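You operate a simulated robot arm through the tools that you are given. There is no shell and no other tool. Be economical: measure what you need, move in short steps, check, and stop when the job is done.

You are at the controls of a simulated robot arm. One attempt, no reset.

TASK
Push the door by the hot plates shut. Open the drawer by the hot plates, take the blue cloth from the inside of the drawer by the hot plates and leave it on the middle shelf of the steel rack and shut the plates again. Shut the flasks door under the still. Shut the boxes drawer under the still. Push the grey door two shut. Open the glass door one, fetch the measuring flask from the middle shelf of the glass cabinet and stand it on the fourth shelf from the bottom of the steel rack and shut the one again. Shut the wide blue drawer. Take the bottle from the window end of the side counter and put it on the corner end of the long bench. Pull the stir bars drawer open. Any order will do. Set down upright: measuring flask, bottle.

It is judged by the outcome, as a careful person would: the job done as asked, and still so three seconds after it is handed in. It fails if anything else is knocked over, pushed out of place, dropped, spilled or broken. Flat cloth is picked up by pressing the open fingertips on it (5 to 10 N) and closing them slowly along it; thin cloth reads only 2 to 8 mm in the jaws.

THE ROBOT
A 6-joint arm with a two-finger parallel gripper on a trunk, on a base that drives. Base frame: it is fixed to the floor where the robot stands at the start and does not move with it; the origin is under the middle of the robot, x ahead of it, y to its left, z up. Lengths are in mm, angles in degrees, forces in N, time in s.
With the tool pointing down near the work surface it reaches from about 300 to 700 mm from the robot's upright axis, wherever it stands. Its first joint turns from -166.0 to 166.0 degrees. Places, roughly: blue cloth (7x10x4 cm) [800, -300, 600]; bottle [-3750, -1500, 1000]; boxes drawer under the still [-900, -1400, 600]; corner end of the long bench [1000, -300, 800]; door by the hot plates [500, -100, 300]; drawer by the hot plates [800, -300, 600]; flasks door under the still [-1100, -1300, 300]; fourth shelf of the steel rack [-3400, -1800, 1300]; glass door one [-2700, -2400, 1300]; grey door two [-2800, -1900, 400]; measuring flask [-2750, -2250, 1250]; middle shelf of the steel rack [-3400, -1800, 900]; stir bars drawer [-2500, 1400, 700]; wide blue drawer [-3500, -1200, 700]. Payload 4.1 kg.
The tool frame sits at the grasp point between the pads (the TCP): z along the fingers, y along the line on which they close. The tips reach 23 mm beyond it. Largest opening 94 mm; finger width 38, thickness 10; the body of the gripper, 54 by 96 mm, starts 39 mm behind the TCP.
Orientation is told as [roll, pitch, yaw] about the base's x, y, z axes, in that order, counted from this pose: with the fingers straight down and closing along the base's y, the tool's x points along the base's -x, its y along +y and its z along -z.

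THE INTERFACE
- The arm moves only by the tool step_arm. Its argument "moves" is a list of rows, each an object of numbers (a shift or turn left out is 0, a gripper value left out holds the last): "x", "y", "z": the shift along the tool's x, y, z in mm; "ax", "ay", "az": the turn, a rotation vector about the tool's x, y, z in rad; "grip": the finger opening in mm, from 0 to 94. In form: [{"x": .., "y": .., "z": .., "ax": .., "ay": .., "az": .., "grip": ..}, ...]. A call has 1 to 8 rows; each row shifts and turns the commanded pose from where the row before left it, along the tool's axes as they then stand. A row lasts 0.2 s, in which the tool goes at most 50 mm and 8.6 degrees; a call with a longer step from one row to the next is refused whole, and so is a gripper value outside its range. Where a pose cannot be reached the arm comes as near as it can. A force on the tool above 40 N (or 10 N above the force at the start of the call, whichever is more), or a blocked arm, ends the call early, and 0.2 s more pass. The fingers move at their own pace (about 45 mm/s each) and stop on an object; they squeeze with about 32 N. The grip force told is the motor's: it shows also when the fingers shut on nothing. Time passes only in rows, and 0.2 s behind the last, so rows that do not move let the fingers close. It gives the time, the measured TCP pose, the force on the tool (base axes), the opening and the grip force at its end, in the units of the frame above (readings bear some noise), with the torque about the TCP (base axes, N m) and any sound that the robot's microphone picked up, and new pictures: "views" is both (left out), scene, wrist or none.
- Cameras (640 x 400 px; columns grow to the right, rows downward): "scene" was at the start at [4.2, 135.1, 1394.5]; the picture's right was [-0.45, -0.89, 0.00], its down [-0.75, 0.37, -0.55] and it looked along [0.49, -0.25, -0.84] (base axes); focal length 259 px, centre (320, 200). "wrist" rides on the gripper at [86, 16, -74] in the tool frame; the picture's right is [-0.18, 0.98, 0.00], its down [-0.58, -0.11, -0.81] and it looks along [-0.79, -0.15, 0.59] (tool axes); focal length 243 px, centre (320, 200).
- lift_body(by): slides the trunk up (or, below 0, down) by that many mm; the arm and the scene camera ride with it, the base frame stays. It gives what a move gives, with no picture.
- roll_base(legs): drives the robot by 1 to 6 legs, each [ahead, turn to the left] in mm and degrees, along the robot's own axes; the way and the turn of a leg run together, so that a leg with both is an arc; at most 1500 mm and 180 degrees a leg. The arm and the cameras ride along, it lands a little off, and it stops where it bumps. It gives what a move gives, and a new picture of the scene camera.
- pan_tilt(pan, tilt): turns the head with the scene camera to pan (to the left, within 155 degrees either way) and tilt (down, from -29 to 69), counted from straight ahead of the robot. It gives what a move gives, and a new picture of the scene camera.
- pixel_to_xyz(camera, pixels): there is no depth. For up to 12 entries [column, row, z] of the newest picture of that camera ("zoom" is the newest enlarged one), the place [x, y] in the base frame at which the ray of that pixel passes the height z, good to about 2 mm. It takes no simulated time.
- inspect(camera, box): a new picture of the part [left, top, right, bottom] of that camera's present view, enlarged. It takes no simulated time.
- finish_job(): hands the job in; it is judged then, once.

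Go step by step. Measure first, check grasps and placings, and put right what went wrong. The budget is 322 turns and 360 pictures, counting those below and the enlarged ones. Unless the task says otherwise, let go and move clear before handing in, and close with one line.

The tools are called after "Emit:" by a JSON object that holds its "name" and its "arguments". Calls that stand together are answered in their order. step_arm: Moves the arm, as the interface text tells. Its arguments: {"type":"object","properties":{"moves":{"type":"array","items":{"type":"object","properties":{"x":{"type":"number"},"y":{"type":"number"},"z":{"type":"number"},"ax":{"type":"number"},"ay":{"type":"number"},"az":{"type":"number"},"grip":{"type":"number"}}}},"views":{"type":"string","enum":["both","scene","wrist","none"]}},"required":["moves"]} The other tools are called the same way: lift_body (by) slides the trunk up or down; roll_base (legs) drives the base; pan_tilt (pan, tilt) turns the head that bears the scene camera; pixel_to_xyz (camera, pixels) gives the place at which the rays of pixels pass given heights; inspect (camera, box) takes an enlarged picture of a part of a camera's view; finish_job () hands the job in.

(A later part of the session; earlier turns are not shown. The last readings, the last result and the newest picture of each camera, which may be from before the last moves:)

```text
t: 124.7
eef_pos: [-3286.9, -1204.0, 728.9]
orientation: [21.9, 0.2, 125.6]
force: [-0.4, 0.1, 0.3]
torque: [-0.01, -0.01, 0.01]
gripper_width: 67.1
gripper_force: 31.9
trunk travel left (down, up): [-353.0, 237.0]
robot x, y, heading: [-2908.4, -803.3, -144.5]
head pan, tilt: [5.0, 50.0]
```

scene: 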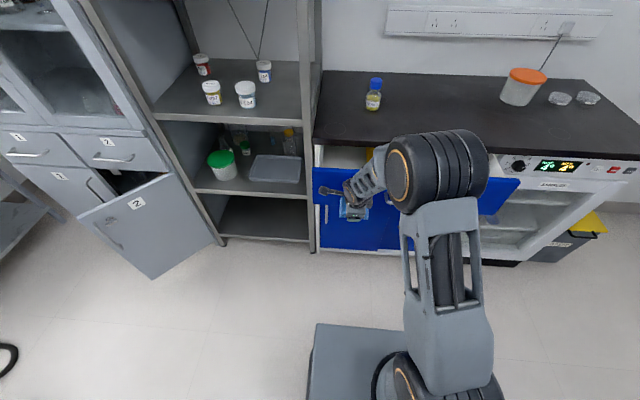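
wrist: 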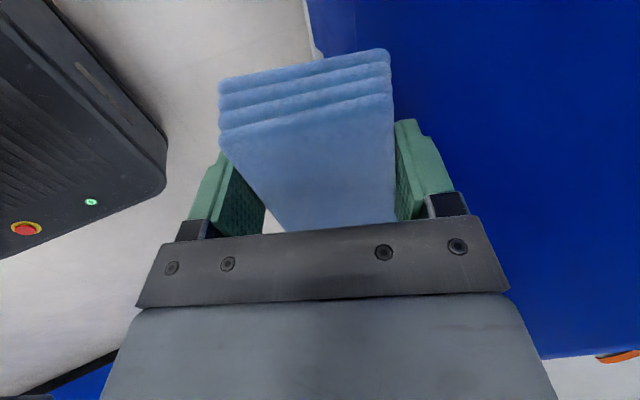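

Clear of the pull. Push in.

Emit:
{"name": "step_arm", "arguments": {"moves": [{"y": 23, "z": 9.4}, {"y": 23, "z": 9.4}, {"y": 18, "z": 7.5}, {"y": 18, "z": 7.5}, {"y": 18, "z": 7.5}, {"y": 18, "z": 7.5}], "views": "both"}}

```text
t: 126.1
eef_pos: [-3391.0, -1279.1, 729.3]
orientation: [22.0, 0.2, 125.6]
force: [-0.5, -0.4, -0.2]
torque: [-0.01, -0.03, 0.0]
gripper_width: 67.0
gripper_force: 31.9
trunk travel left (down, up): [-353.0, 237.0]
robot x, y, heading: [-2911.3, -798.6, -144.3]
head pan, tilt: [5.0, 50.0]
```

scene: 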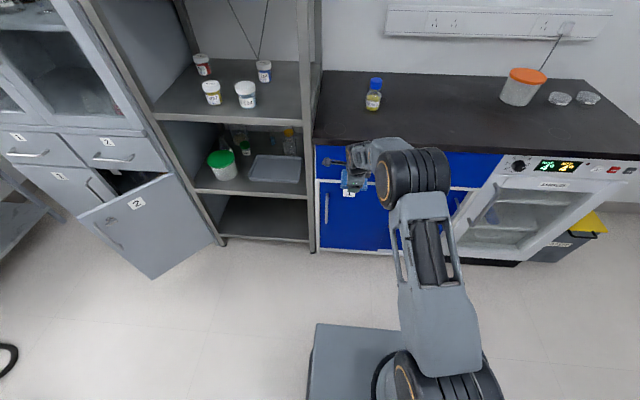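
wrist: 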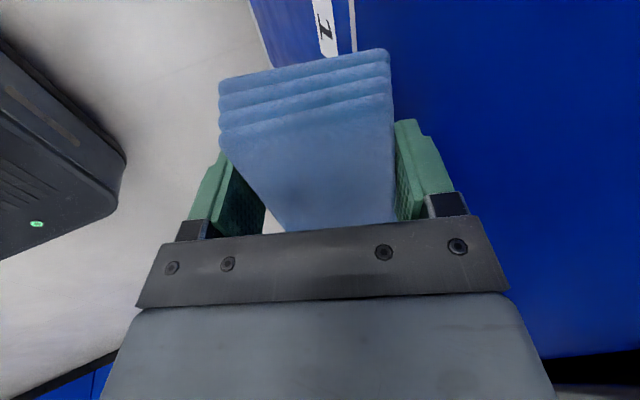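

Nearly shut; push until contact force tells it's home.

Emit:
{"name": "step_arm", "arguments": {"moves": [{"y": 9, "z": 3.7}, {"y": 9, "z": 3.7}, {"y": 9, "z": 3.7}, {"y": 9, "z": 3.7}, {"y": 9, "z": 3.7}], "views": "scene"}}

Emit:
{"name": "inspect", "arguments": {"camera": "scene", "box": [290, 110, 530, 270]}}

```text
t: 126.8
eef_pos: [-3403.3, -1288.8, 729.6]
orientation: [21.2, 0.0, 125.6]
force: [18.0, 16.6, 16.5]
torque: [-0.47, 0.51, 0.08]
gripper_width: 67.3
gripper_force: 32.1
trunk travel left (down, up): [-353.0, 237.0]
robot x, y, heading: [-2911.8, -796.1, -144.3]
head pan, tilt: [5.0, 50.0]
stopped in row 3: the force on the tool passed its limit at 53 N (the readings are from after the stop); the commanded pose is now the measured one
```

scene: 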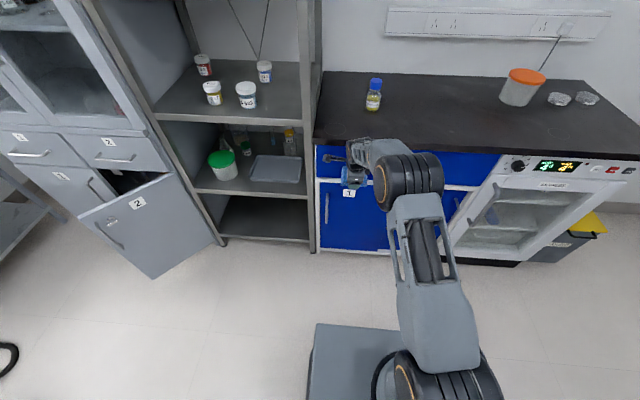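

```text
2.50 times, centred on (410, 190) of scene
```

zoom: 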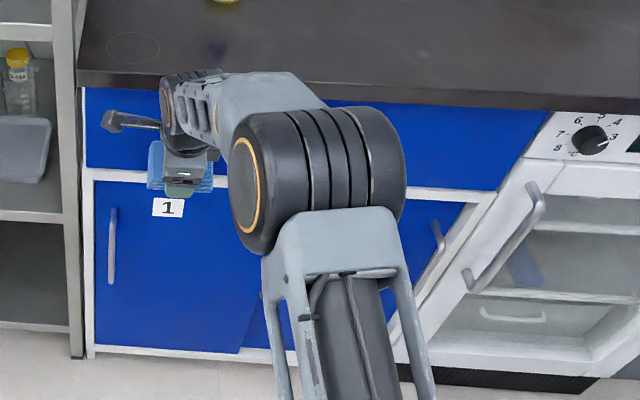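

Drawer is shut. Retract, straighten, raise the trunk, then turn left 40° and approach the rack's left side.

Emit:
{"name": "step_arm", "arguments": {"moves": [{"y": -37, "z": -15}, {"y": -37, "z": -15}, {"y": -37, "z": -15}, {"y": -37, "z": -15}, {"z": -45, "x": -20}, {"z": -45, "x": -20}], "views": "none"}}

Emit:
{"name": "lift_body", "arguments": {"by": 150}}

Emit:
{"name": "roll_base", "arguments": {"legs": [[0, 40.5], [396, 0]]}}

```text
t: 128.2
eef_pos: [-3271.7, -1145.7, 812.7]
orientation: [21.0, -0.1, 125.7]
force: [0.0, -0.1, -0.5]
torque: [0.0, -0.03, -0.02]
gripper_width: 67.2
gripper_force: 31.6
trunk travel left (down, up): [-353.0, 237.0]
robot x, y, heading: [-2912.9, -796.5, -144.4]
head pan, tilt: [5.0, 50.0]
```

```text
t: 130.0
eef_pos: [-3273.9, -1146.0, 962.2]
orientation: [21.1, -0.1, 125.6]
force: [-0.5, -0.4, -1.1]
torque: [0.0, 0.0, 0.02]
gripper_width: 67.2
gripper_force: 32.2
trunk travel left (down, up): [-503.0, 87.0]
robot x, y, heading: [-2910.2, -800.6, -144.3]
head pan, tilt: [5.0, 50.0]
```

```text
t: 134.3
eef_pos: [-3056.9, -1684.0, 961.4]
orientation: [21.1, -0.1, 166.1]
force: [0.2, -0.4, -0.5]
torque: [-0.02, 0.02, -0.01]
gripper_width: 67.2
gripper_force: 32.6
trunk travel left (down, up): [-503.0, 87.0]
robot x, y, heading: [-3004.1, -1185.8, -103.8]
head pan, tilt: [5.0, 50.0]
```

scene: 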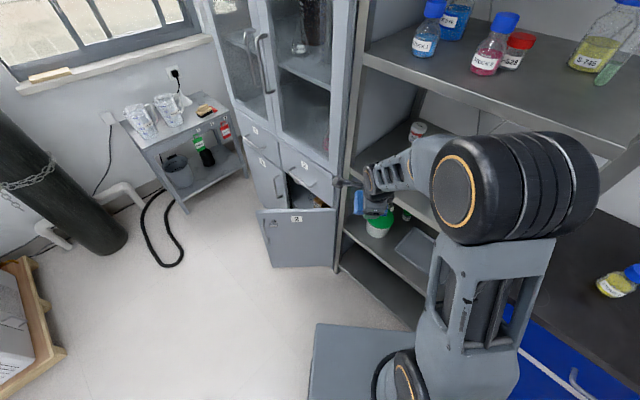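

TCP is ~200 mm short of the target spot. I tilt to ~40° so the wrist stays outside the rack, shift right 79 and advance halfway.

Emit:
{"name": "step_arm", "arguments": {"moves": [{"ax": -0.11, "x": -25}, {"ax": -0.11, "x": -27}, {"ax": -0.11, "x": -27}, {"y": 38, "z": 32}, {"y": 38, "z": 32}], "views": "both"}}

```text
t: 135.5
eef_pos: [-3128.0, -1744.4, 928.0]
orientation: [35.9, 1.1, 166.9]
force: [14.0, 20.9, 21.0]
torque: [1.01, 0.58, -1.19]
gripper_width: 67.2
gripper_force: 32.6
out of reach, approached as far as the arm can: row 3, 4, 5
trunk travel left (down, up): [-503.0, 87.0]
robot x, y, heading: [-3006.4, -1182.7, -103.9]
head pan, tilt: [5.0, 50.0]
```

scene: 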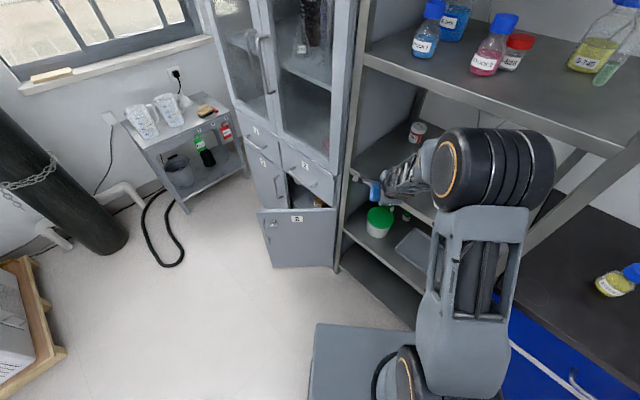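
wrist: 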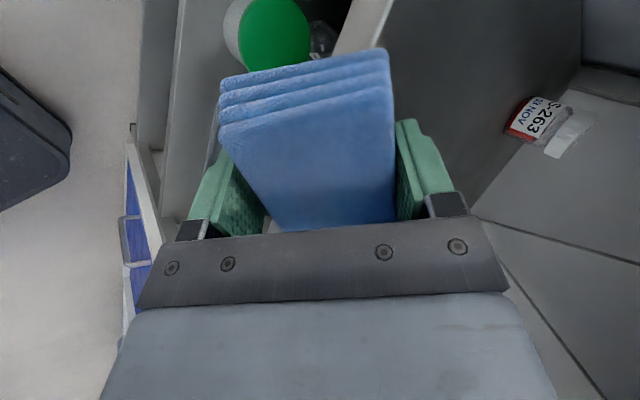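

There's contact (21 N up): the cloth's lower edge met the shelf edge. I raise the trunk 45 mm.

Emit:
{"name": "lift_body", "arguments": {"by": 45}}

Emit:
{"name": "inspect", "arguments": {"camera": "scene", "box": [330, 80, 490, 240]}}

Emit:
{"name": "inspect", "arguments": {"camera": "wrist", "box": [0, 0, 640, 400]}}

```text
t: 136.4
eef_pos: [-3130.8, -1748.8, 970.8]
orientation: [35.6, 1.0, 166.7]
force: [-0.2, -0.1, 0.1]
torque: [0.01, -0.02, 0.0]
gripper_width: 67.1
gripper_force: 32.0
trunk travel left (down, up): [-548.0, 42.0]
robot x, y, heading: [-3003.0, -1191.4, -103.8]
head pan, tilt: [5.0, 50.0]
```

```text
2.50 times, centred on (410, 160) of scene
```

zoom: 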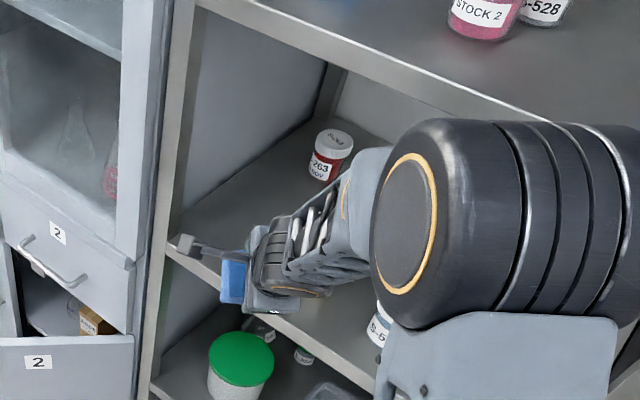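

```text
1.00 times, centred on (320, 200) of wrist (not enlarged: the box is as wide or as high as the picture)
```

zoom: 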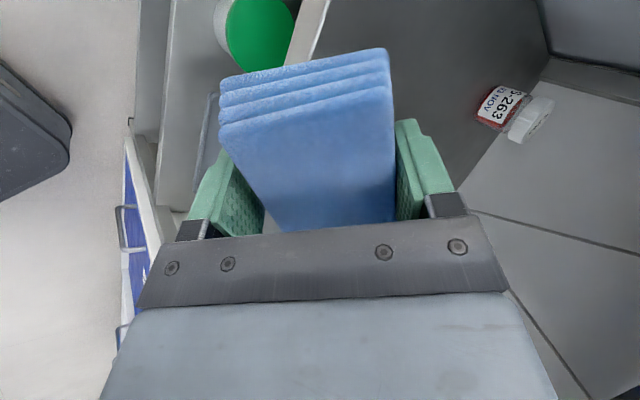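

Emit:
{"name": "pixel_to_xyz", "arguments": {"camera": "scene", "pixels": [[447, 172, 1150], [447, 172, 1250], [447, 172, 1350], [520, 150, 1250], [520, 150, 1350], [400, 80, 1268], [540, 125, 1268], [372, 185, 885], [372, 185, 900], [389, 205, 900]]}}

```text
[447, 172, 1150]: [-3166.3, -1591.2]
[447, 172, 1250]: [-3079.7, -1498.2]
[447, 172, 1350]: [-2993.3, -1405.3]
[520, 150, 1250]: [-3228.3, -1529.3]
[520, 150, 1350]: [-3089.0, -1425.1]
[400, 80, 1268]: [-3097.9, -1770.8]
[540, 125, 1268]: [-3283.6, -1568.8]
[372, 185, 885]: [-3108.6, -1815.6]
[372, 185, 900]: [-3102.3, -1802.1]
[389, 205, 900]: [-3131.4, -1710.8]
```

Continue forward into the shelf in small steps.

Emit:
{"name": "step_arm", "arguments": {"moves": [{"y": 24.4, "z": 17.5, "x": -5}, {"y": 24.4, "z": 17.5, "x": -5}, {"y": 24.4, "z": 17.5, "x": -5}, {"y": 20, "z": 14, "x": -4}], "views": "both"}}

```text
t: 137.1
eef_pos: [-3147.0, -1783.1, 944.4]
orientation: [36.3, 1.0, 166.7]
force: [3.8, 8.8, 10.3]
torque: [0.69, 0.0, -0.16]
gripper_width: 67.3
gripper_force: 31.8
out of reach, approached as far as the arm can: row 1, 2, 3
trunk travel left (down, up): [-548.0, 42.0]
robot x, y, heading: [-3000.4, -1183.6, -104.1]
head pan, tilt: [5.0, 50.0]
stopped in row 3: the force on the tool passed its limit at 77 N (the readings are from after the stop); the commanded pose is now the measured one
```

scene: 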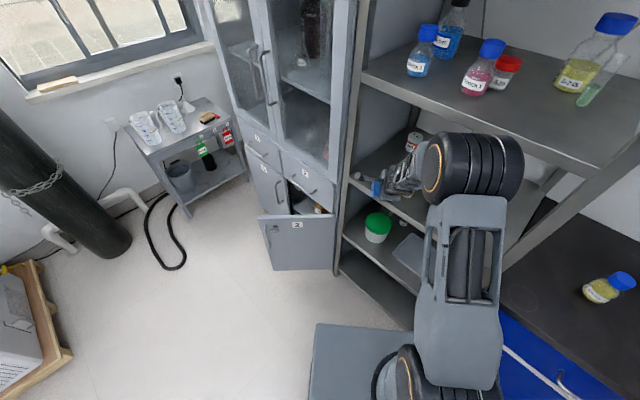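
wrist: 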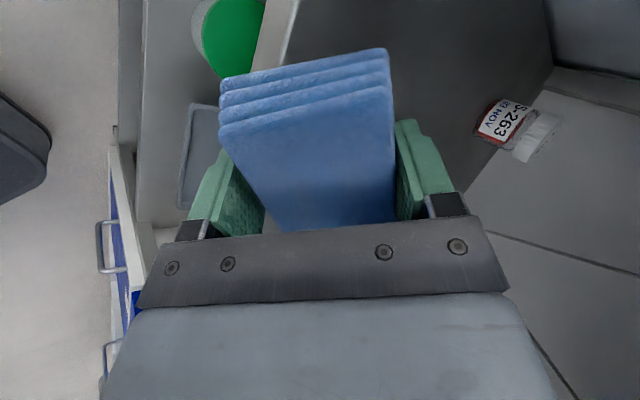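

The wrist limit makes it sag when tilted this far. I raise 40, reduce tilt to ~24° and go forward.

Emit:
{"name": "lift_body", "arguments": {"by": 38}}

Emit:
{"name": "step_arm", "arguments": {"moves": [{"ax": 0.1}, {"ax": 0.1}, {"y": 18, "z": 8}, {"y": 18, "z": 8}, {"y": 18, "z": 8}, {"y": 14, "z": 6}], "views": "both"}}

```text
t: 137.9
eef_pos: [-3147.5, -1785.1, 981.5]
orientation: [36.1, 1.0, 166.7]
force: [-0.1, -0.9, -1.0]
torque: [0.02, 0.0, 0.01]
gripper_width: 67.2
gripper_force: 32.7
trunk travel left (down, up): [-586.0, 4.0]
robot x, y, heading: [-3003.8, -1182.7, -103.8]
head pan, tilt: [5.0, 50.0]
```

```text
t: 139.3
eef_pos: [-3151.5, -1811.2, 958.4]
orientation: [36.7, 1.0, 166.8]
force: [-0.8, 0.1, -0.2]
torque: [0.01, 0.03, 0.01]
gripper_width: 67.2
gripper_force: 31.6
out of reach, approached as far as the arm can: row 1, 2, 3, 4, 5, 6
trunk travel left (down, up): [-586.0, 4.0]
robot x, y, heading: [-3003.1, -1180.5, -104.1]
head pan, tilt: [5.0, 50.0]
```

scene: 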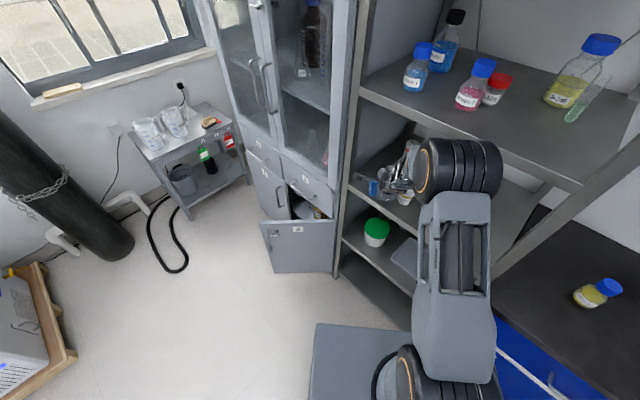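
wrist: 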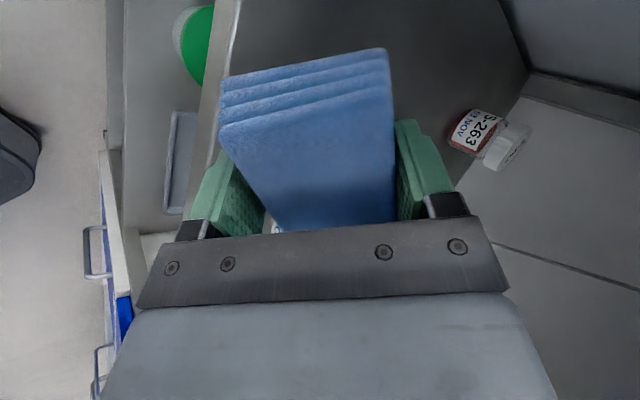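

The solver is stuck at a limit. I retreat along the tool axis while reducing tilt to unlock it.

Emit:
{"name": "step_arm", "arguments": {"moves": [{"z": -25}, {"z": -25}, {"z": -10, "ax": 0.08}, {"ax": 0.1}, {"ax": 0.05}], "views": "none"}}

```text
t: 140.5
eef_pos: [-3130.4, -1736.1, 961.6]
orientation: [30.7, 0.8, 166.8]
force: [-0.1, -0.4, 0.5]
torque: [0.06, 0.04, -0.02]
gripper_width: 67.3
gripper_force: 32.4
out of reach, approached as far as the arm can: row 2, 3, 4, 5
trunk travel left (down, up): [-586.0, 4.0]
robot x, y, heading: [-3007.7, -1182.0, -103.7]
head pan, tilt: [5.0, 50.0]
```

Emit:
{"name": "step_arm", "arguments": {"moves": [{"ax": 0.1}, {"ax": 0.1}, {"z": -20}, {"z": -20}], "views": "none"}}

```text
t: 141.5
eef_pos: [-3124.2, -1711.0, 987.0]
orientation: [31.0, 0.9, 166.7]
force: [0.4, 0.3, -0.6]
torque: [0.03, -0.01, 0.0]
gripper_width: 66.9
gripper_force: 31.8
out of reach, approached as far as the arm can: row 1, 2, 3, 4
trunk travel left (down, up): [-586.0, 4.0]
robot x, y, heading: [-3006.4, -1182.9, -103.8]
head pan, tilt: [5.0, 50.0]
```

Emit:
{"name": "step_arm", "arguments": {"moves": [{}, {}, {}], "views": "scene"}}

```text
t: 142.3
eef_pos: [-3124.1, -1711.6, 985.9]
orientation: [30.9, 0.9, 166.6]
force: [0.7, -0.3, -0.9]
torque: [0.03, 0.01, 0.03]
gripper_width: 67.2
gripper_force: 31.7
trunk travel left (down, up): [-586.0, 4.0]
robot x, y, heading: [-3005.8, -1185.1, -104.1]
head pan, tilt: [5.0, 50.0]
```

scene: 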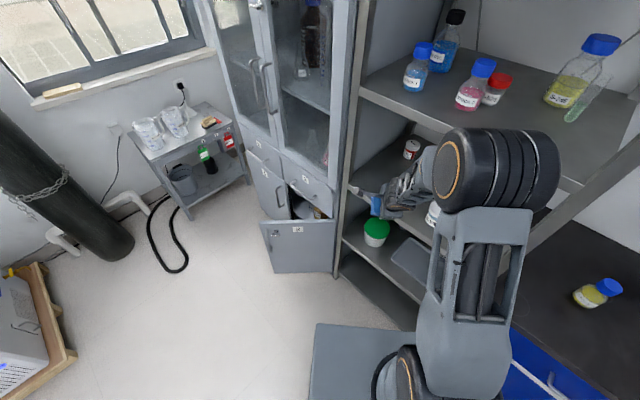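

Emit:
{"name": "step_arm", "arguments": {"moves": [{"ax": 0.05}], "views": "none"}}

Emit:
{"name": "step_arm", "arguments": {"moves": [{"y": -30}], "views": "none"}}

Emit:
{"name": "step_arm", "arguments": {"moves": [{"ax": 0.1}], "views": "none"}}

```text
t: 142.7
eef_pos: [-3119.6, -1698.3, 969.2]
orientation: [28.4, 0.9, 166.6]
force: [0.6, 0.4, -0.2]
torque: [0.03, -0.03, 0.01]
gripper_width: 67.2
gripper_force: 32.2
out of reach, approached as far as the arm can: row 1
trunk travel left (down, up): [-586.0, 4.0]
robot x, y, heading: [-3006.6, -1183.9, -104.1]
head pan, tilt: [5.0, 50.0]
```

```text
t: 143.1
eef_pos: [-3115.0, -1685.3, 962.2]
orientation: [27.7, 1.6, 167.0]
force: [-0.3, 0.3, -1.4]
torque: [-0.01, -0.01, -0.02]
gripper_width: 67.2
gripper_force: 31.9
out of reach, approached as far as the arm can: row 1
trunk travel left (down, up): [-586.0, 4.0]
robot x, y, heading: [-3005.2, -1188.0, -103.7]
head pan, tilt: [5.0, 50.0]
```

```text
t: 143.5
eef_pos: [-3118.1, -1685.3, 962.3]
orientation: [24.7, 0.1, 166.3]
force: [0.7, 0.0, -1.0]
torque: [0.01, 0.0, 0.01]
gripper_width: 67.3
gripper_force: 31.9
out of reach, approached as far as the arm can: row 1
trunk travel left (down, up): [-586.0, 4.0]
robot x, y, heading: [-3002.3, -1181.5, -104.0]
head pan, tilt: [5.0, 50.0]
```

I test whether the lateral shift to the right caused the limit: shift left 70 and try raising.

Emit:
{"name": "step_arm", "arguments": {"moves": [{"x": 35}, {"x": 35}, {"z": -20, "y": 8}], "views": "none"}}

Emit:
{"name": "step_arm", "arguments": {"moves": [{"ax": 0.1}, {"ax": 0.1}], "views": "both"}}

```text
t: 144.3
eef_pos: [-3049.9, -1701.3, 984.6]
orientation: [21.9, 0.9, 166.7]
force: [0.5, 0.0, 1.0]
torque: [0.02, 0.02, 0.03]
gripper_width: 67.4
gripper_force: 32.1
trunk travel left (down, up): [-586.0, 4.0]
robot x, y, heading: [-3002.7, -1183.6, -103.9]
head pan, tilt: [5.0, 50.0]
```

```text
t: 144.9
eef_pos: [-3050.2, -1701.9, 984.7]
orientation: [10.4, 0.9, 166.7]
force: [1.2, 0.6, -0.7]
torque: [0.0, -0.04, 0.0]
gripper_width: 67.2
gripper_force: 32.1
trunk travel left (down, up): [-586.0, 4.0]
robot x, y, heading: [-3007.4, -1187.6, -104.0]
head pan, tilt: [5.0, 50.0]
```

scene: 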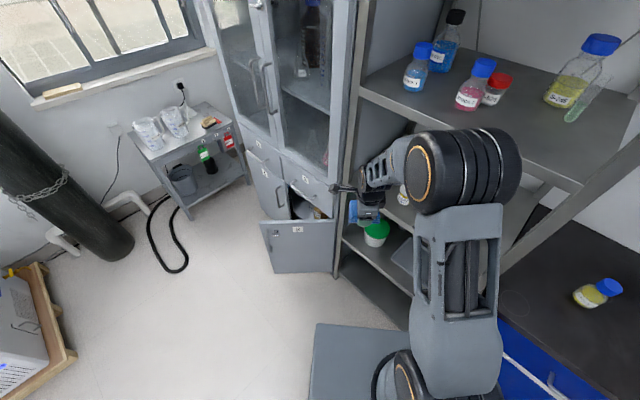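
wrist: 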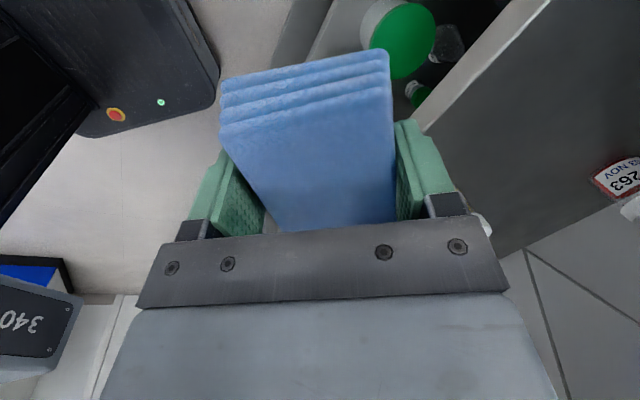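

Yes — it was the lateral offset. I turn the base right 10.5° so the target lies ~660 ahead and ~110 left.

Emit:
{"name": "roll_base", "arguments": {"legs": [[0, -10.5]]}}

Emit:
{"name": "step_arm", "arguments": {"moves": [{"ax": -0.09, "x": 20}, {"ax": -0.09, "x": 15}], "views": "both"}}

```text
t: 146.0
eef_pos: [-3144.0, -1684.6, 984.7]
orientation: [10.5, 0.9, 156.2]
force: [-0.1, -0.5, 0.2]
torque: [0.01, -0.02, 0.02]
gripper_width: 67.0
gripper_force: 32.4
trunk travel left (down, up): [-586.0, 4.0]
robot x, y, heading: [-3007.4, -1183.2, -114.5]
head pan, tilt: [5.0, 50.0]
```

scene: 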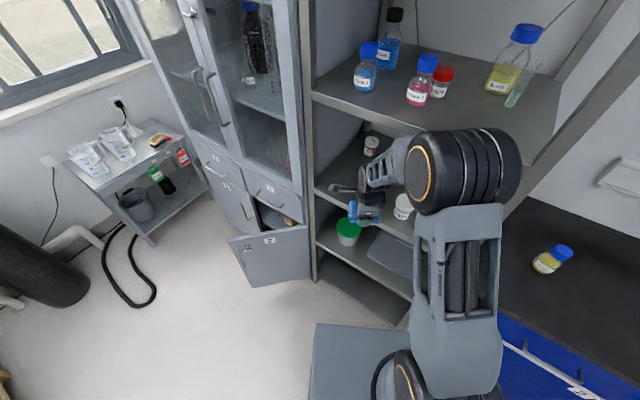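

```text
t: 146.6
eef_pos: [-3111.3, -1699.8, 987.1]
orientation: [20.9, 0.9, 156.1]
force: [-1.0, 0.0, 0.3]
torque: [0.0, 0.0, -0.01]
gripper_width: 67.1
gripper_force: 32.3
trunk travel left (down, up): [-586.0, 4.0]
robot x, y, heading: [-3004.0, -1186.2, -114.7]
head pan, tilt: [5.0, 50.0]
```

scene: 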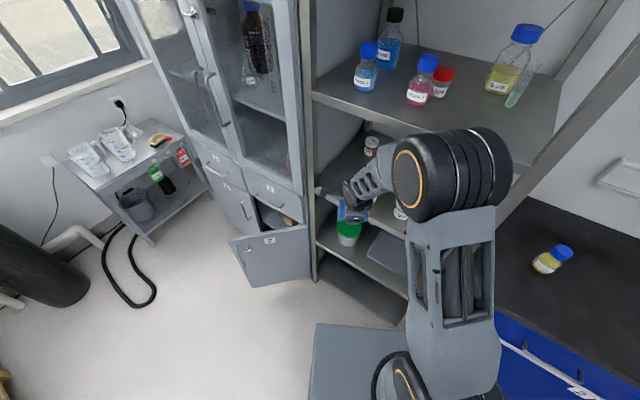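
wrist: 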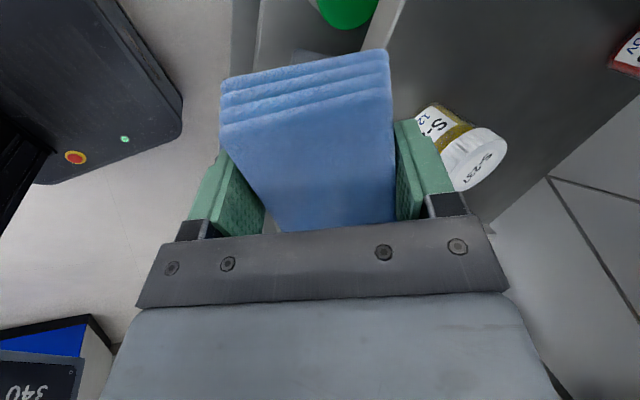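

Aligned. Advance 150 mm level into the shelf.

Emit:
{"name": "step_arm", "arguments": {"moves": [{"y": 28, "z": 10.7}, {"y": 28, "z": 10.7}, {"y": 28, "z": 10.7}, {"y": 28, "z": 10.7}, {"y": 28, "z": 10.7}], "views": "both"}}

```text
t: 147.8
eef_pos: [-3172.8, -1837.0, 984.5]
orientation: [20.8, 0.9, 156.2]
force: [1.0, -0.2, -0.5]
torque: [-0.04, -0.04, 0.02]
gripper_width: 67.2
gripper_force: 32.4
trunk travel left (down, up): [-586.0, 4.0]
robot x, y, heading: [-3007.0, -1185.6, -114.6]
head pan, tilt: [5.0, 50.0]
```

scene: 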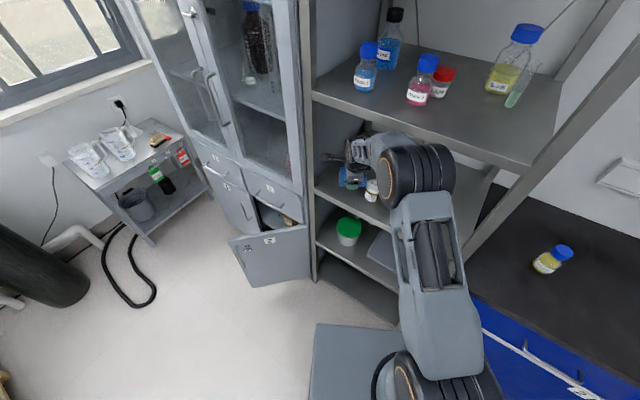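
wrist: 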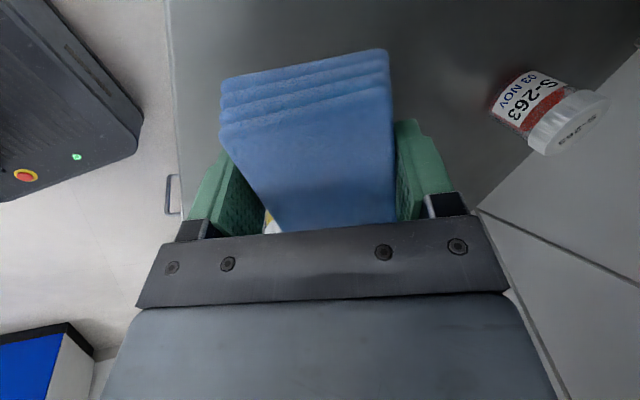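

Inside over the shelf, clear of the cups. Lower until contact.

Emit:
{"name": "step_arm", "arguments": {"moves": [{"y": -5.4, "z": 14}, {"y": -5.4, "z": 14}, {"y": -3.6, "z": 9.3}, {"y": -1.8, "z": 4.7}, {"y": -1.8, "z": 4.7}, {"y": -1.8, "z": 4.7}], "views": "wrist"}}

```text
t: 149.2
eef_pos: [-3171.3, -1835.7, 937.4]
orientation: [21.5, 1.0, 156.3]
force: [2.7, 6.8, 36.6]
torque: [1.65, 0.03, -0.07]
gripper_width: 67.2
gripper_force: 31.9
trunk travel left (down, up): [-586.0, 4.0]
robot x, y, heading: [-3004.6, -1182.2, -114.6]
head pan, tilt: [5.0, 50.0]
```

wrist: 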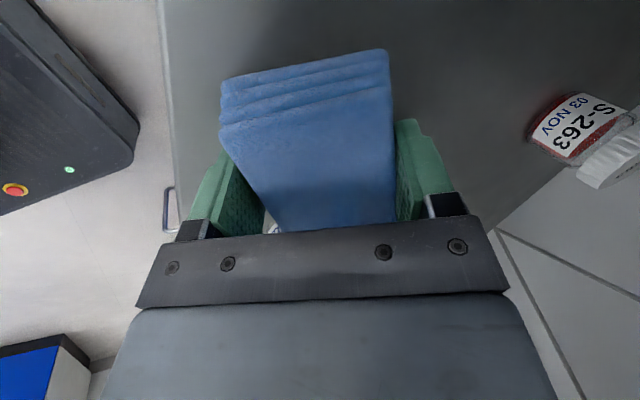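

Contact. Level it by ~6° more, then release.

Emit:
{"name": "step_arm", "arguments": {"moves": [{"ax": 0.1}, {"y": -1, "z": 4}, {"grip": 76}, {}, {"grip": 90}, {}], "views": "wrist"}}

```text
t: 150.5
eef_pos: [-3174.2, -1843.1, 937.6]
orientation: [16.7, 1.1, 156.2]
force: [-4.3, -7.4, 13.7]
torque: [0.35, 0.16, 0.17]
gripper_width: 84.3
gripper_force: 0.1
trunk travel left (down, up): [-586.0, 4.0]
robot x, y, heading: [-3006.8, -1180.9, -114.5]
head pan, tilt: [5.0, 50.0]
stopped in row 6: the force on the tool passed its limit at 49 N (the readings are from after the stop); the commanded pose is now the measured one
```

wrist: 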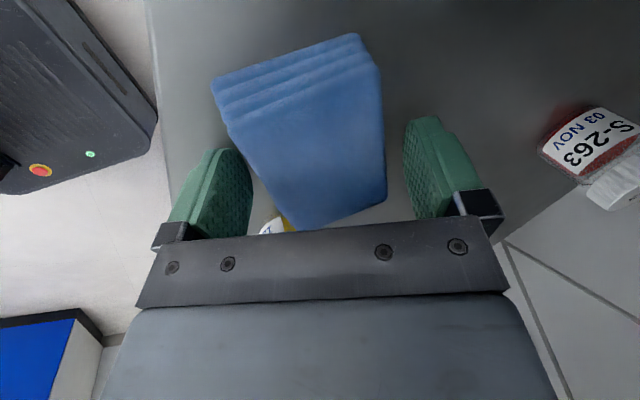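

Released. I lift gradually while tilting back so the wrist stays outside the rack.

Emit:
{"name": "step_arm", "arguments": {"moves": [{"z": -12, "y": 3, "grip": 94}, {"z": -14, "y": 4}, {"z": -14, "y": 3, "ax": -0.06}, {"z": -14, "y": 2, "ax": -0.06}, {"z": -14, "y": 0}], "views": "both"}}

```text
t: 151.7
eef_pos: [-3170.4, -1832.4, 1001.9]
orientation: [23.1, 1.1, 156.2]
force: [0.2, -0.4, -0.6]
torque: [-0.02, 0.0, -0.01]
gripper_width: 94.1
gripper_force: 0.1
trunk travel left (down, up): [-586.0, 4.0]
robot x, y, heading: [-3004.3, -1184.0, -114.3]
head pan, tilt: [5.0, 50.0]
```

scene: 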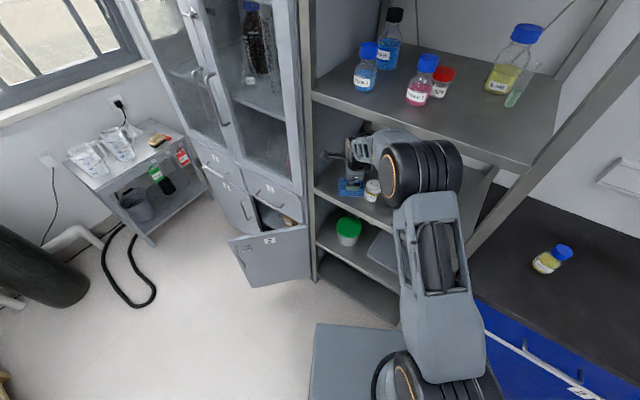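
wrist: 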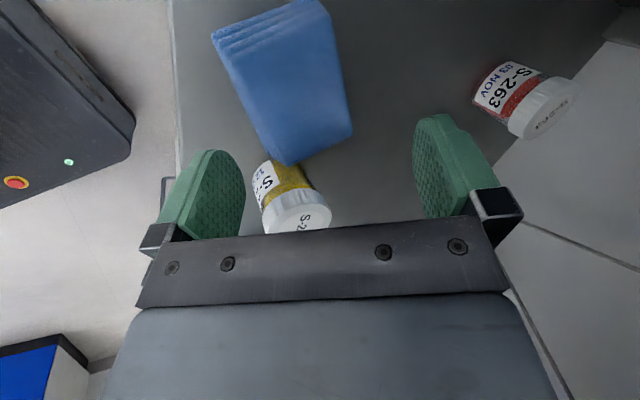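

The cloth lies on the middle shelf, cups untouched. Retreat straight back.

Emit:
{"name": "step_arm", "arguments": {"moves": [{"y": -28, "z": -11}, {"y": -37, "z": -15}, {"y": -37, "z": -15}, {"y": -37, "z": -15}, {"y": -37, "z": -15}], "views": "scene"}}

Emit:
{"name": "inspect", "arguments": {"camera": "scene", "box": [290, 80, 450, 240]}}

```text
t: 152.9
eef_pos: [-3091.8, -1656.9, 998.3]
orientation: [23.3, 1.1, 156.2]
force: [-0.1, 0.4, -0.1]
torque: [-0.02, 0.0, -0.02]
gripper_width: 93.7
gripper_force: 0.0
trunk travel left (down, up): [-586.0, 4.0]
robot x, y, heading: [-3008.1, -1182.8, -114.2]
head pan, tilt: [5.0, 50.0]
```

scene: 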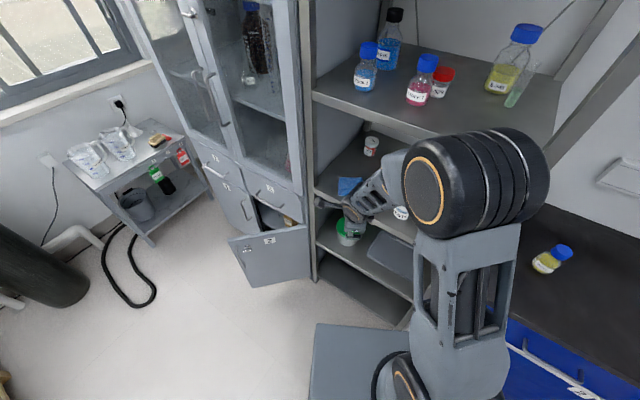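

```text
2.50 times, centred on (370, 160) of scene
```

zoom: 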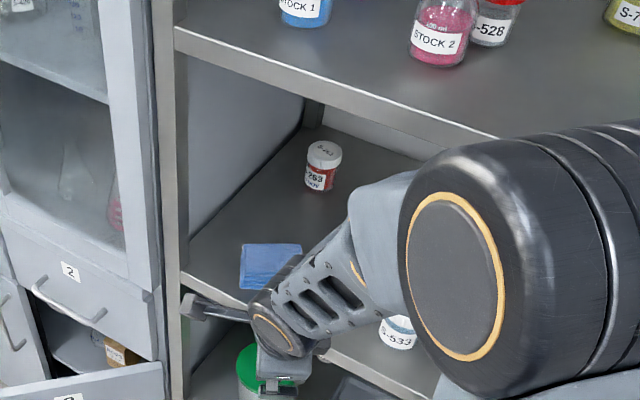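

Cloth placed fine. Next grey door two. I check the cylinder and table positions and door from this view.

Emit:
{"name": "pixel_to_xyz", "arguments": {"camera": "scene", "pixels": [[45, 306, 0], [90, 285, 0], [150, 245, 0], [155, 290, 0], [250, 287, 60], [308, 277, 60], [230, 238, 600], [308, 225, 600], [314, 282, 0], [300, 192, 850]]}}

```text
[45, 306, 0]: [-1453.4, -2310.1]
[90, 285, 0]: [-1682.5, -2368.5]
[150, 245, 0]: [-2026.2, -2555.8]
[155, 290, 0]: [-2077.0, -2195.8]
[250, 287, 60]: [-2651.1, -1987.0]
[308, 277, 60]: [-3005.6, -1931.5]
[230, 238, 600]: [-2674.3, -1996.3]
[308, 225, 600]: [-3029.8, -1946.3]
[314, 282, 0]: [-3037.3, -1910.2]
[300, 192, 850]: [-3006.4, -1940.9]
```

Door two is hinged at (u,n)≈(-3575,-174), free edge at (-3325,75). Drive to face it.

Emit:
{"name": "roll_base", "arguments": {"legs": [[0, 77.6], [772, 0], [0, -107.8]]}}

Emit:
{"name": "step_arm", "arguments": {"moves": [{"grip": 0, "z": 30, "y": -10}, {"z": 35, "y": -10}, {"z": 35, "y": -10}, {"z": 35, "y": -10}], "views": "none"}}

```text
t: 164.9
eef_pos: [-2702.6, -2016.2, 997.9]
orientation: [23.1, 1.2, 125.8]
force: [-0.2, -0.6, -0.5]
torque: [0.01, -0.03, 0.03]
gripper_width: 94.1
gripper_force: 0.2
trunk travel left (down, up): [-586.0, 4.0]
robot x, y, heading: [-2385.2, -1651.5, -144.9]
head pan, tilt: [5.0, 50.0]
```

scene: 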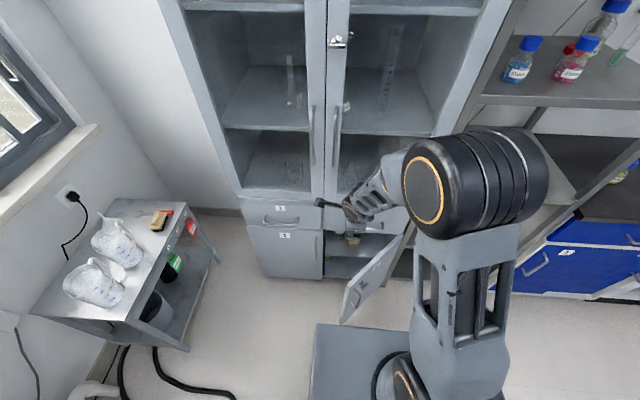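

```text
t: 165.9
eef_pos: [-2745.0, -2055.3, 896.9]
orientation: [22.5, 1.1, 125.9]
force: [-0.3, -0.7, -0.5]
torque: [0.0, -0.02, -0.02]
gripper_width: 5.0
gripper_force: 0.0
out of reach, approached as far as the arm can: row 2, 3, 4
trunk travel left (down, up): [-586.0, 4.0]
robot x, y, heading: [-2382.3, -1653.6, -144.9]
head pan, tilt: [5.0, 50.0]
```

I pull the tool back to ~390 mm ahead, then lower the trunk.

Emit:
{"name": "step_arm", "arguments": {"moves": [{"y": -37, "z": -15}, {"y": -37, "z": -15}, {"y": -37, "z": -15}, {"y": -28, "z": -11}], "views": "none"}}

Emit:
{"name": "lift_body", "arguments": {"by": -440}}

Emit:
{"name": "pan_tilt", "arguments": {"pan": 5, "tilt": 45}}

```text
t: 166.9
eef_pos: [-2676.1, -2010.5, 971.3]
orientation: [22.5, 1.1, 125.9]
force: [0.3, 0.2, -0.5]
torque: [0.0, 0.0, -0.03]
gripper_width: 0.0
gripper_force: 32.2
out of reach, approached as far as the arm can: row 1, 2, 3, 4
trunk travel left (down, up): [-586.0, 4.0]
robot x, y, heading: [-2384.4, -1652.2, -145.0]
head pan, tilt: [5.0, 50.0]
```

```text
refused: -440 is not a number from -400 to 400
```

```text
t: 167.6
eef_pos: [-2675.2, -2011.6, 970.9]
orientation: [22.6, 1.0, 125.8]
force: [-0.4, -0.2, -0.4]
torque: [0.0, 0.01, -0.01]
gripper_width: 0.1
gripper_force: 31.9
trunk travel left (down, up): [-586.0, 4.0]
robot x, y, heading: [-2384.6, -1651.5, -144.7]
head pan, tilt: [5.0, 45.0]
```

scene: 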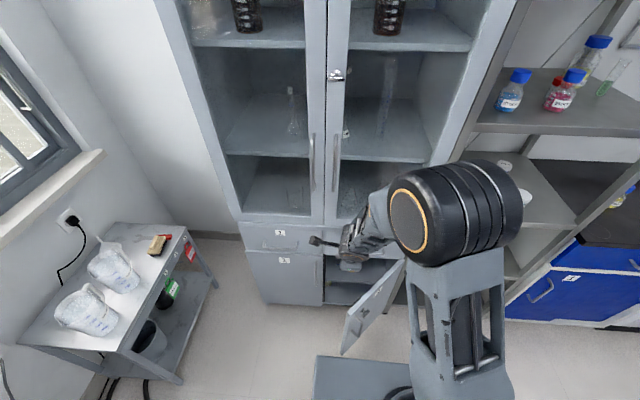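

The arm is near an inner limit, so I back the base 110 mm to clear the door tip before lowering the trunk.

Emit:
{"name": "roll_base", "arguments": {"legs": [[-110, 0]]}}

Emit:
{"name": "lift_body", "arguments": {"by": -400}}

Emit:
{"name": "step_arm", "arguments": {"moves": [{"z": 35, "y": -12}, {"z": 35, "y": -12}], "views": "both"}}

```text
t: 168.7
eef_pos: [-2584.5, -1948.2, 972.7]
orientation: [22.6, 1.1, 125.9]
force: [0.7, 0.1, 1.1]
torque: [0.04, 0.01, 0.01]
gripper_width: 0.0
gripper_force: 32.0
trunk travel left (down, up): [-586.0, 4.0]
robot x, y, heading: [-2295.9, -1589.9, -144.8]
head pan, tilt: [5.0, 45.0]
```

scene: 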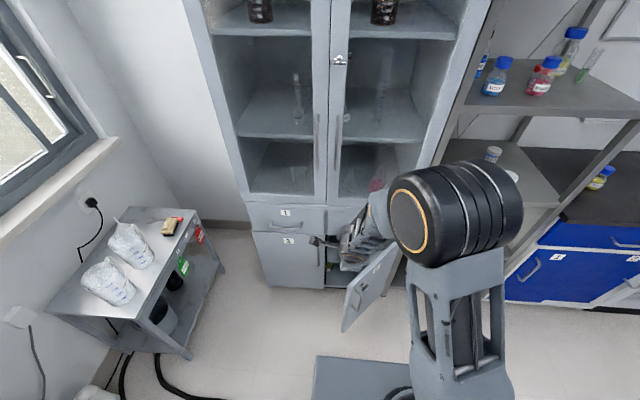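

```text
t: 172.6
eef_pos: [-2586.2, -1948.3, 571.4]
orientation: [22.5, 1.2, 125.9]
force: [0.3, -0.2, -0.3]
torque: [-0.02, -0.03, -0.04]
gripper_width: 0.2
gripper_force: 31.9
trunk travel left (down, up): [-186.0, 404.0]
robot x, y, heading: [-2293.6, -1589.1, -144.6]
head pan, tilt: [5.0, 45.0]
```

```text
t: 173.2
eef_pos: [-2610.3, -1972.0, 534.1]
orientation: [21.8, 1.1, 126.0]
force: [0.4, 0.7, -0.6]
torque: [0.03, 0.0, 0.01]
gripper_width: 0.0
gripper_force: 32.3
out of reach, approached as far as the arm can: row 1, 2
trunk travel left (down, up): [-186.0, 404.0]
robot x, y, heading: [-2299.4, -1590.3, -144.5]
head pan, tilt: [5.0, 45.0]
```

scene: 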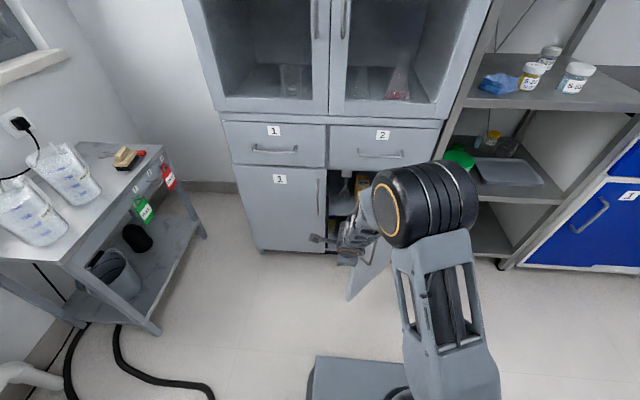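
wrist: 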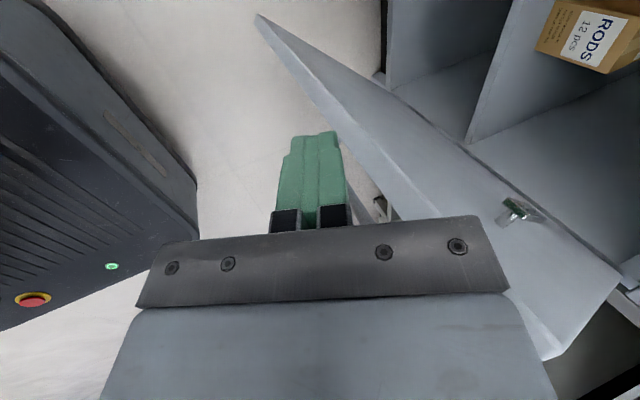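

The door's free edge is right ahead; I shift right 55 to meet its outer face and push along the arc.

Emit:
{"name": "step_arm", "arguments": {"moves": [{"x": -30}, {"x": -28}], "views": "wrist"}}

```text
t: 173.8
eef_pos: [-2650.1, -1929.0, 538.3]
orientation: [22.2, 1.1, 126.0]
force: [-0.1, 0.5, 0.6]
torque: [-0.03, -0.01, 0.02]
gripper_width: 0.0
gripper_force: 32.0
out of reach, approached as far as the arm can: row 1
trunk travel left (down, up): [-186.0, 404.0]
robot x, y, heading: [-2295.9, -1586.4, -144.9]
head pan, tilt: [5.0, 45.0]
```

wrist: 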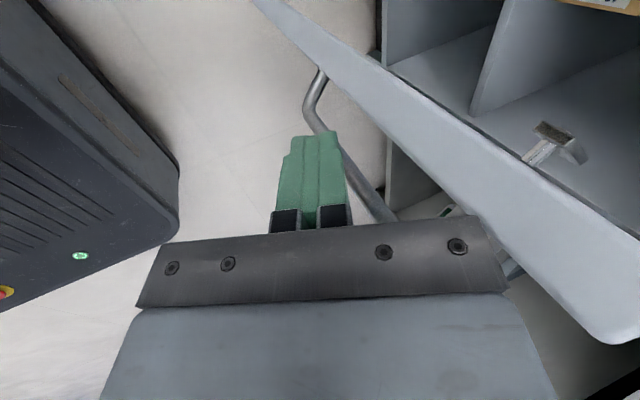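

Fingers face the door's handle side. Push forward.

Emit:
{"name": "step_arm", "arguments": {"moves": [{"y": 28, "z": 11}, {"y": 28, "z": 11}, {"y": 28, "z": 11, "x": 4}, {"y": 28, "z": 11, "x": 9}, {"y": 28, "z": 11, "x": 10}, {"y": 28, "z": 11, "x": 10}], "views": "both"}}

```text
t: 174.2
eef_pos: [-2661.6, -1943.8, 537.5]
orientation: [22.6, 0.6, 127.8]
force: [-0.6, 0.8, -0.1]
torque: [-0.01, -0.02, 0.0]
gripper_width: 0.0
gripper_force: 32.1
trunk travel left (down, up): [-186.0, 404.0]
robot x, y, heading: [-2297.3, -1591.6, -144.5]
head pan, tilt: [5.0, 45.0]
stopped in row 1: the force on the tool passed its limit at 62 N (the readings are from after the stop); the commanded pose is now the measured one
```

scene: 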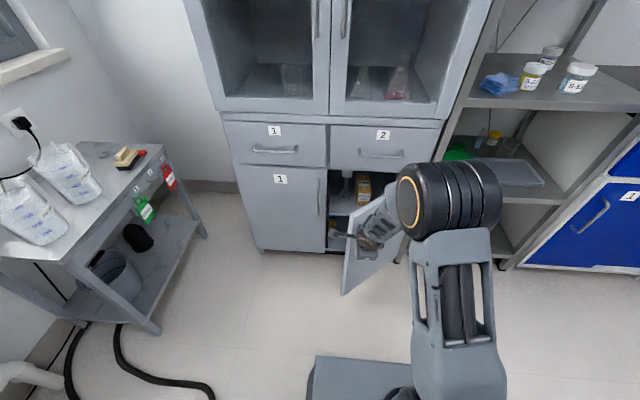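
wrist: 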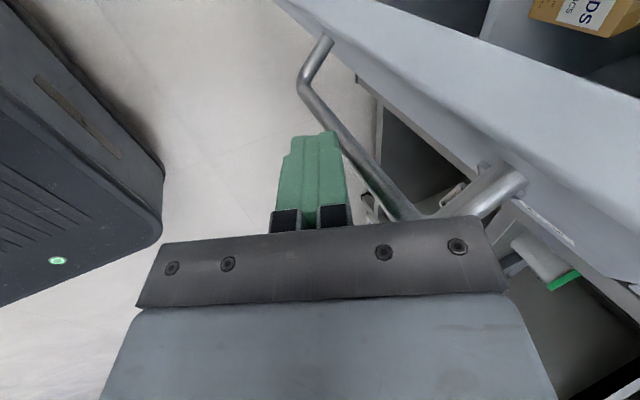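

Touching the handle; the quick step tripped the limit. Push with slower steps.

Emit:
{"name": "step_arm", "arguments": {"moves": [{"y": 6, "z": 2.5}, {"y": 9, "z": 3.7}, {"y": 11, "z": 4.6, "x": 2}, {"y": 14, "z": 5.7, "x": 3}, {"y": 14, "z": 5.7, "x": 4}, {"y": 14, "z": 5.7, "x": 5}, {"y": 14, "z": 5.7, "x": 5}, {"y": 14, "z": 5.7, "x": 5}], "views": "both"}}

```text
t: 174.9
eef_pos: [-2671.3, -1958.5, 535.9]
orientation: [22.3, 0.7, 128.3]
force: [-0.3, -0.5, -1.2]
torque: [0.0, 0.04, 0.0]
gripper_width: 0.1
gripper_force: 32.0
trunk travel left (down, up): [-186.0, 404.0]
robot x, y, heading: [-2295.1, -1586.4, -144.1]
head pan, tilt: [5.0, 45.0]
stopped in row 3: the force on the tool passed its limit at 48 N (the readings are from after the stop); the commanded pose is now the measured one
```

scene: 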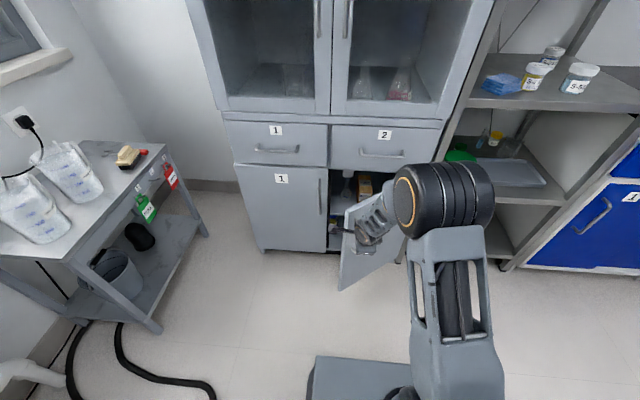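
wrist: 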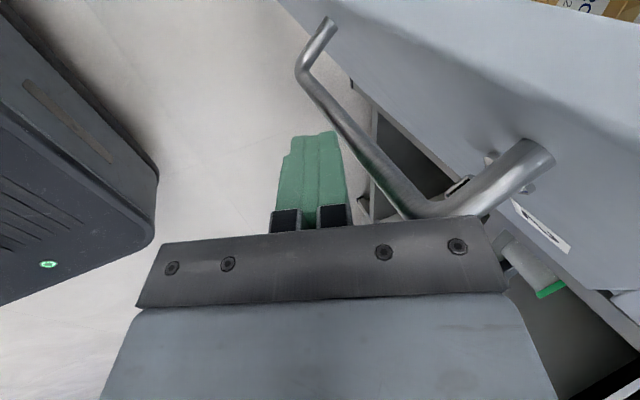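

Emit:
{"name": "step_arm", "arguments": {"moves": [{"y": 5, "z": 2}, {"y": 5, "z": 2, "x": 1}, {"y": 5, "z": 2, "x": 1}, {"y": 5, "z": 2, "x": 1}, {"y": 5, "z": 2, "x": 1}, {"y": 5, "z": 2, "x": 1}, {"y": 5, "z": 2, "x": 2}, {"y": 5, "z": 2, "x": 2}], "views": "wrist"}}

```text
t: 176.7
eef_pos: [-2700.6, -1990.8, 535.8]
orientation: [22.3, 0.6, 128.3]
force: [-0.3, 0.2, -0.2]
torque: [0.0, -0.02, -0.01]
gripper_width: 0.1
gripper_force: 31.9
trunk travel left (down, up): [-186.0, 404.0]
robot x, y, heading: [-2299.3, -1587.7, -144.3]
head pan, tilt: [5.0, 45.0]
```

wrist: 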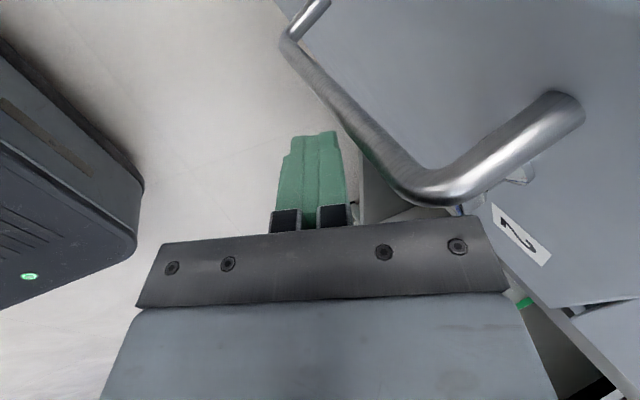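

Slow works. Continue at slightly larger steps.

Emit:
{"name": "step_arm", "arguments": {"moves": [{"y": 8, "z": 3.2, "x": 2}, {"y": 8, "z": 3.2, "x": 3}, {"y": 8, "z": 3.2, "x": 3}, {"y": 8, "z": 3.2, "x": 3}, {"y": 8, "z": 3.2, "x": 3}, {"y": 8, "z": 3.2, "x": 3}, {"y": 8, "z": 3.2, "x": 3}, {"y": 8, "z": 3.2, "x": 3}], "views": "none"}}

Emit:
{"name": "step_arm", "arguments": {"moves": [{"y": 8, "z": 3.2, "x": 3}, {"y": 8, "z": 3.2, "x": 3}, {"y": 8, "z": 3.2, "x": 3}, {"y": 8, "z": 3.2, "x": 3}, {"y": 8, "z": 3.2, "x": 2}, {"y": 8, "z": 3.2, "x": 2}, {"y": 8, "z": 3.2, "x": 2}, {"y": 8, "z": 3.2, "x": 2}], "views": "both"}}

```text
t: 178.5
eef_pos: [-2739.0, -2051.2, 535.9]
orientation: [22.3, 0.6, 128.3]
force: [-0.1, -0.3, -0.7]
torque: [-0.02, 0.0, -0.01]
gripper_width: 0.2
gripper_force: 32.4
trunk travel left (down, up): [-186.0, 404.0]
robot x, y, heading: [-2298.2, -1584.9, -144.4]
head pan, tilt: [5.0, 45.0]
```

```text
t: 180.3
eef_pos: [-2781.1, -2110.8, 537.5]
orientation: [22.3, 0.5, 128.4]
force: [0.3, -0.6, -0.9]
torque: [0.0, 0.01, -0.04]
gripper_width: 0.1
gripper_force: 32.2
trunk travel left (down, up): [-186.0, 404.0]
robot x, y, heading: [-2296.4, -1587.5, -144.4]
head pan, tilt: [5.0, 45.0]
```

scene: 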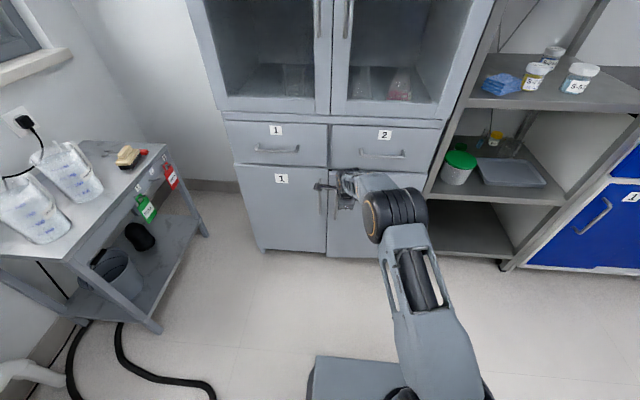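
wrist: 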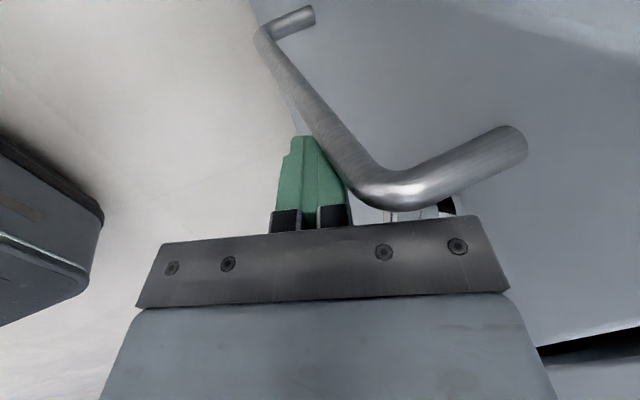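

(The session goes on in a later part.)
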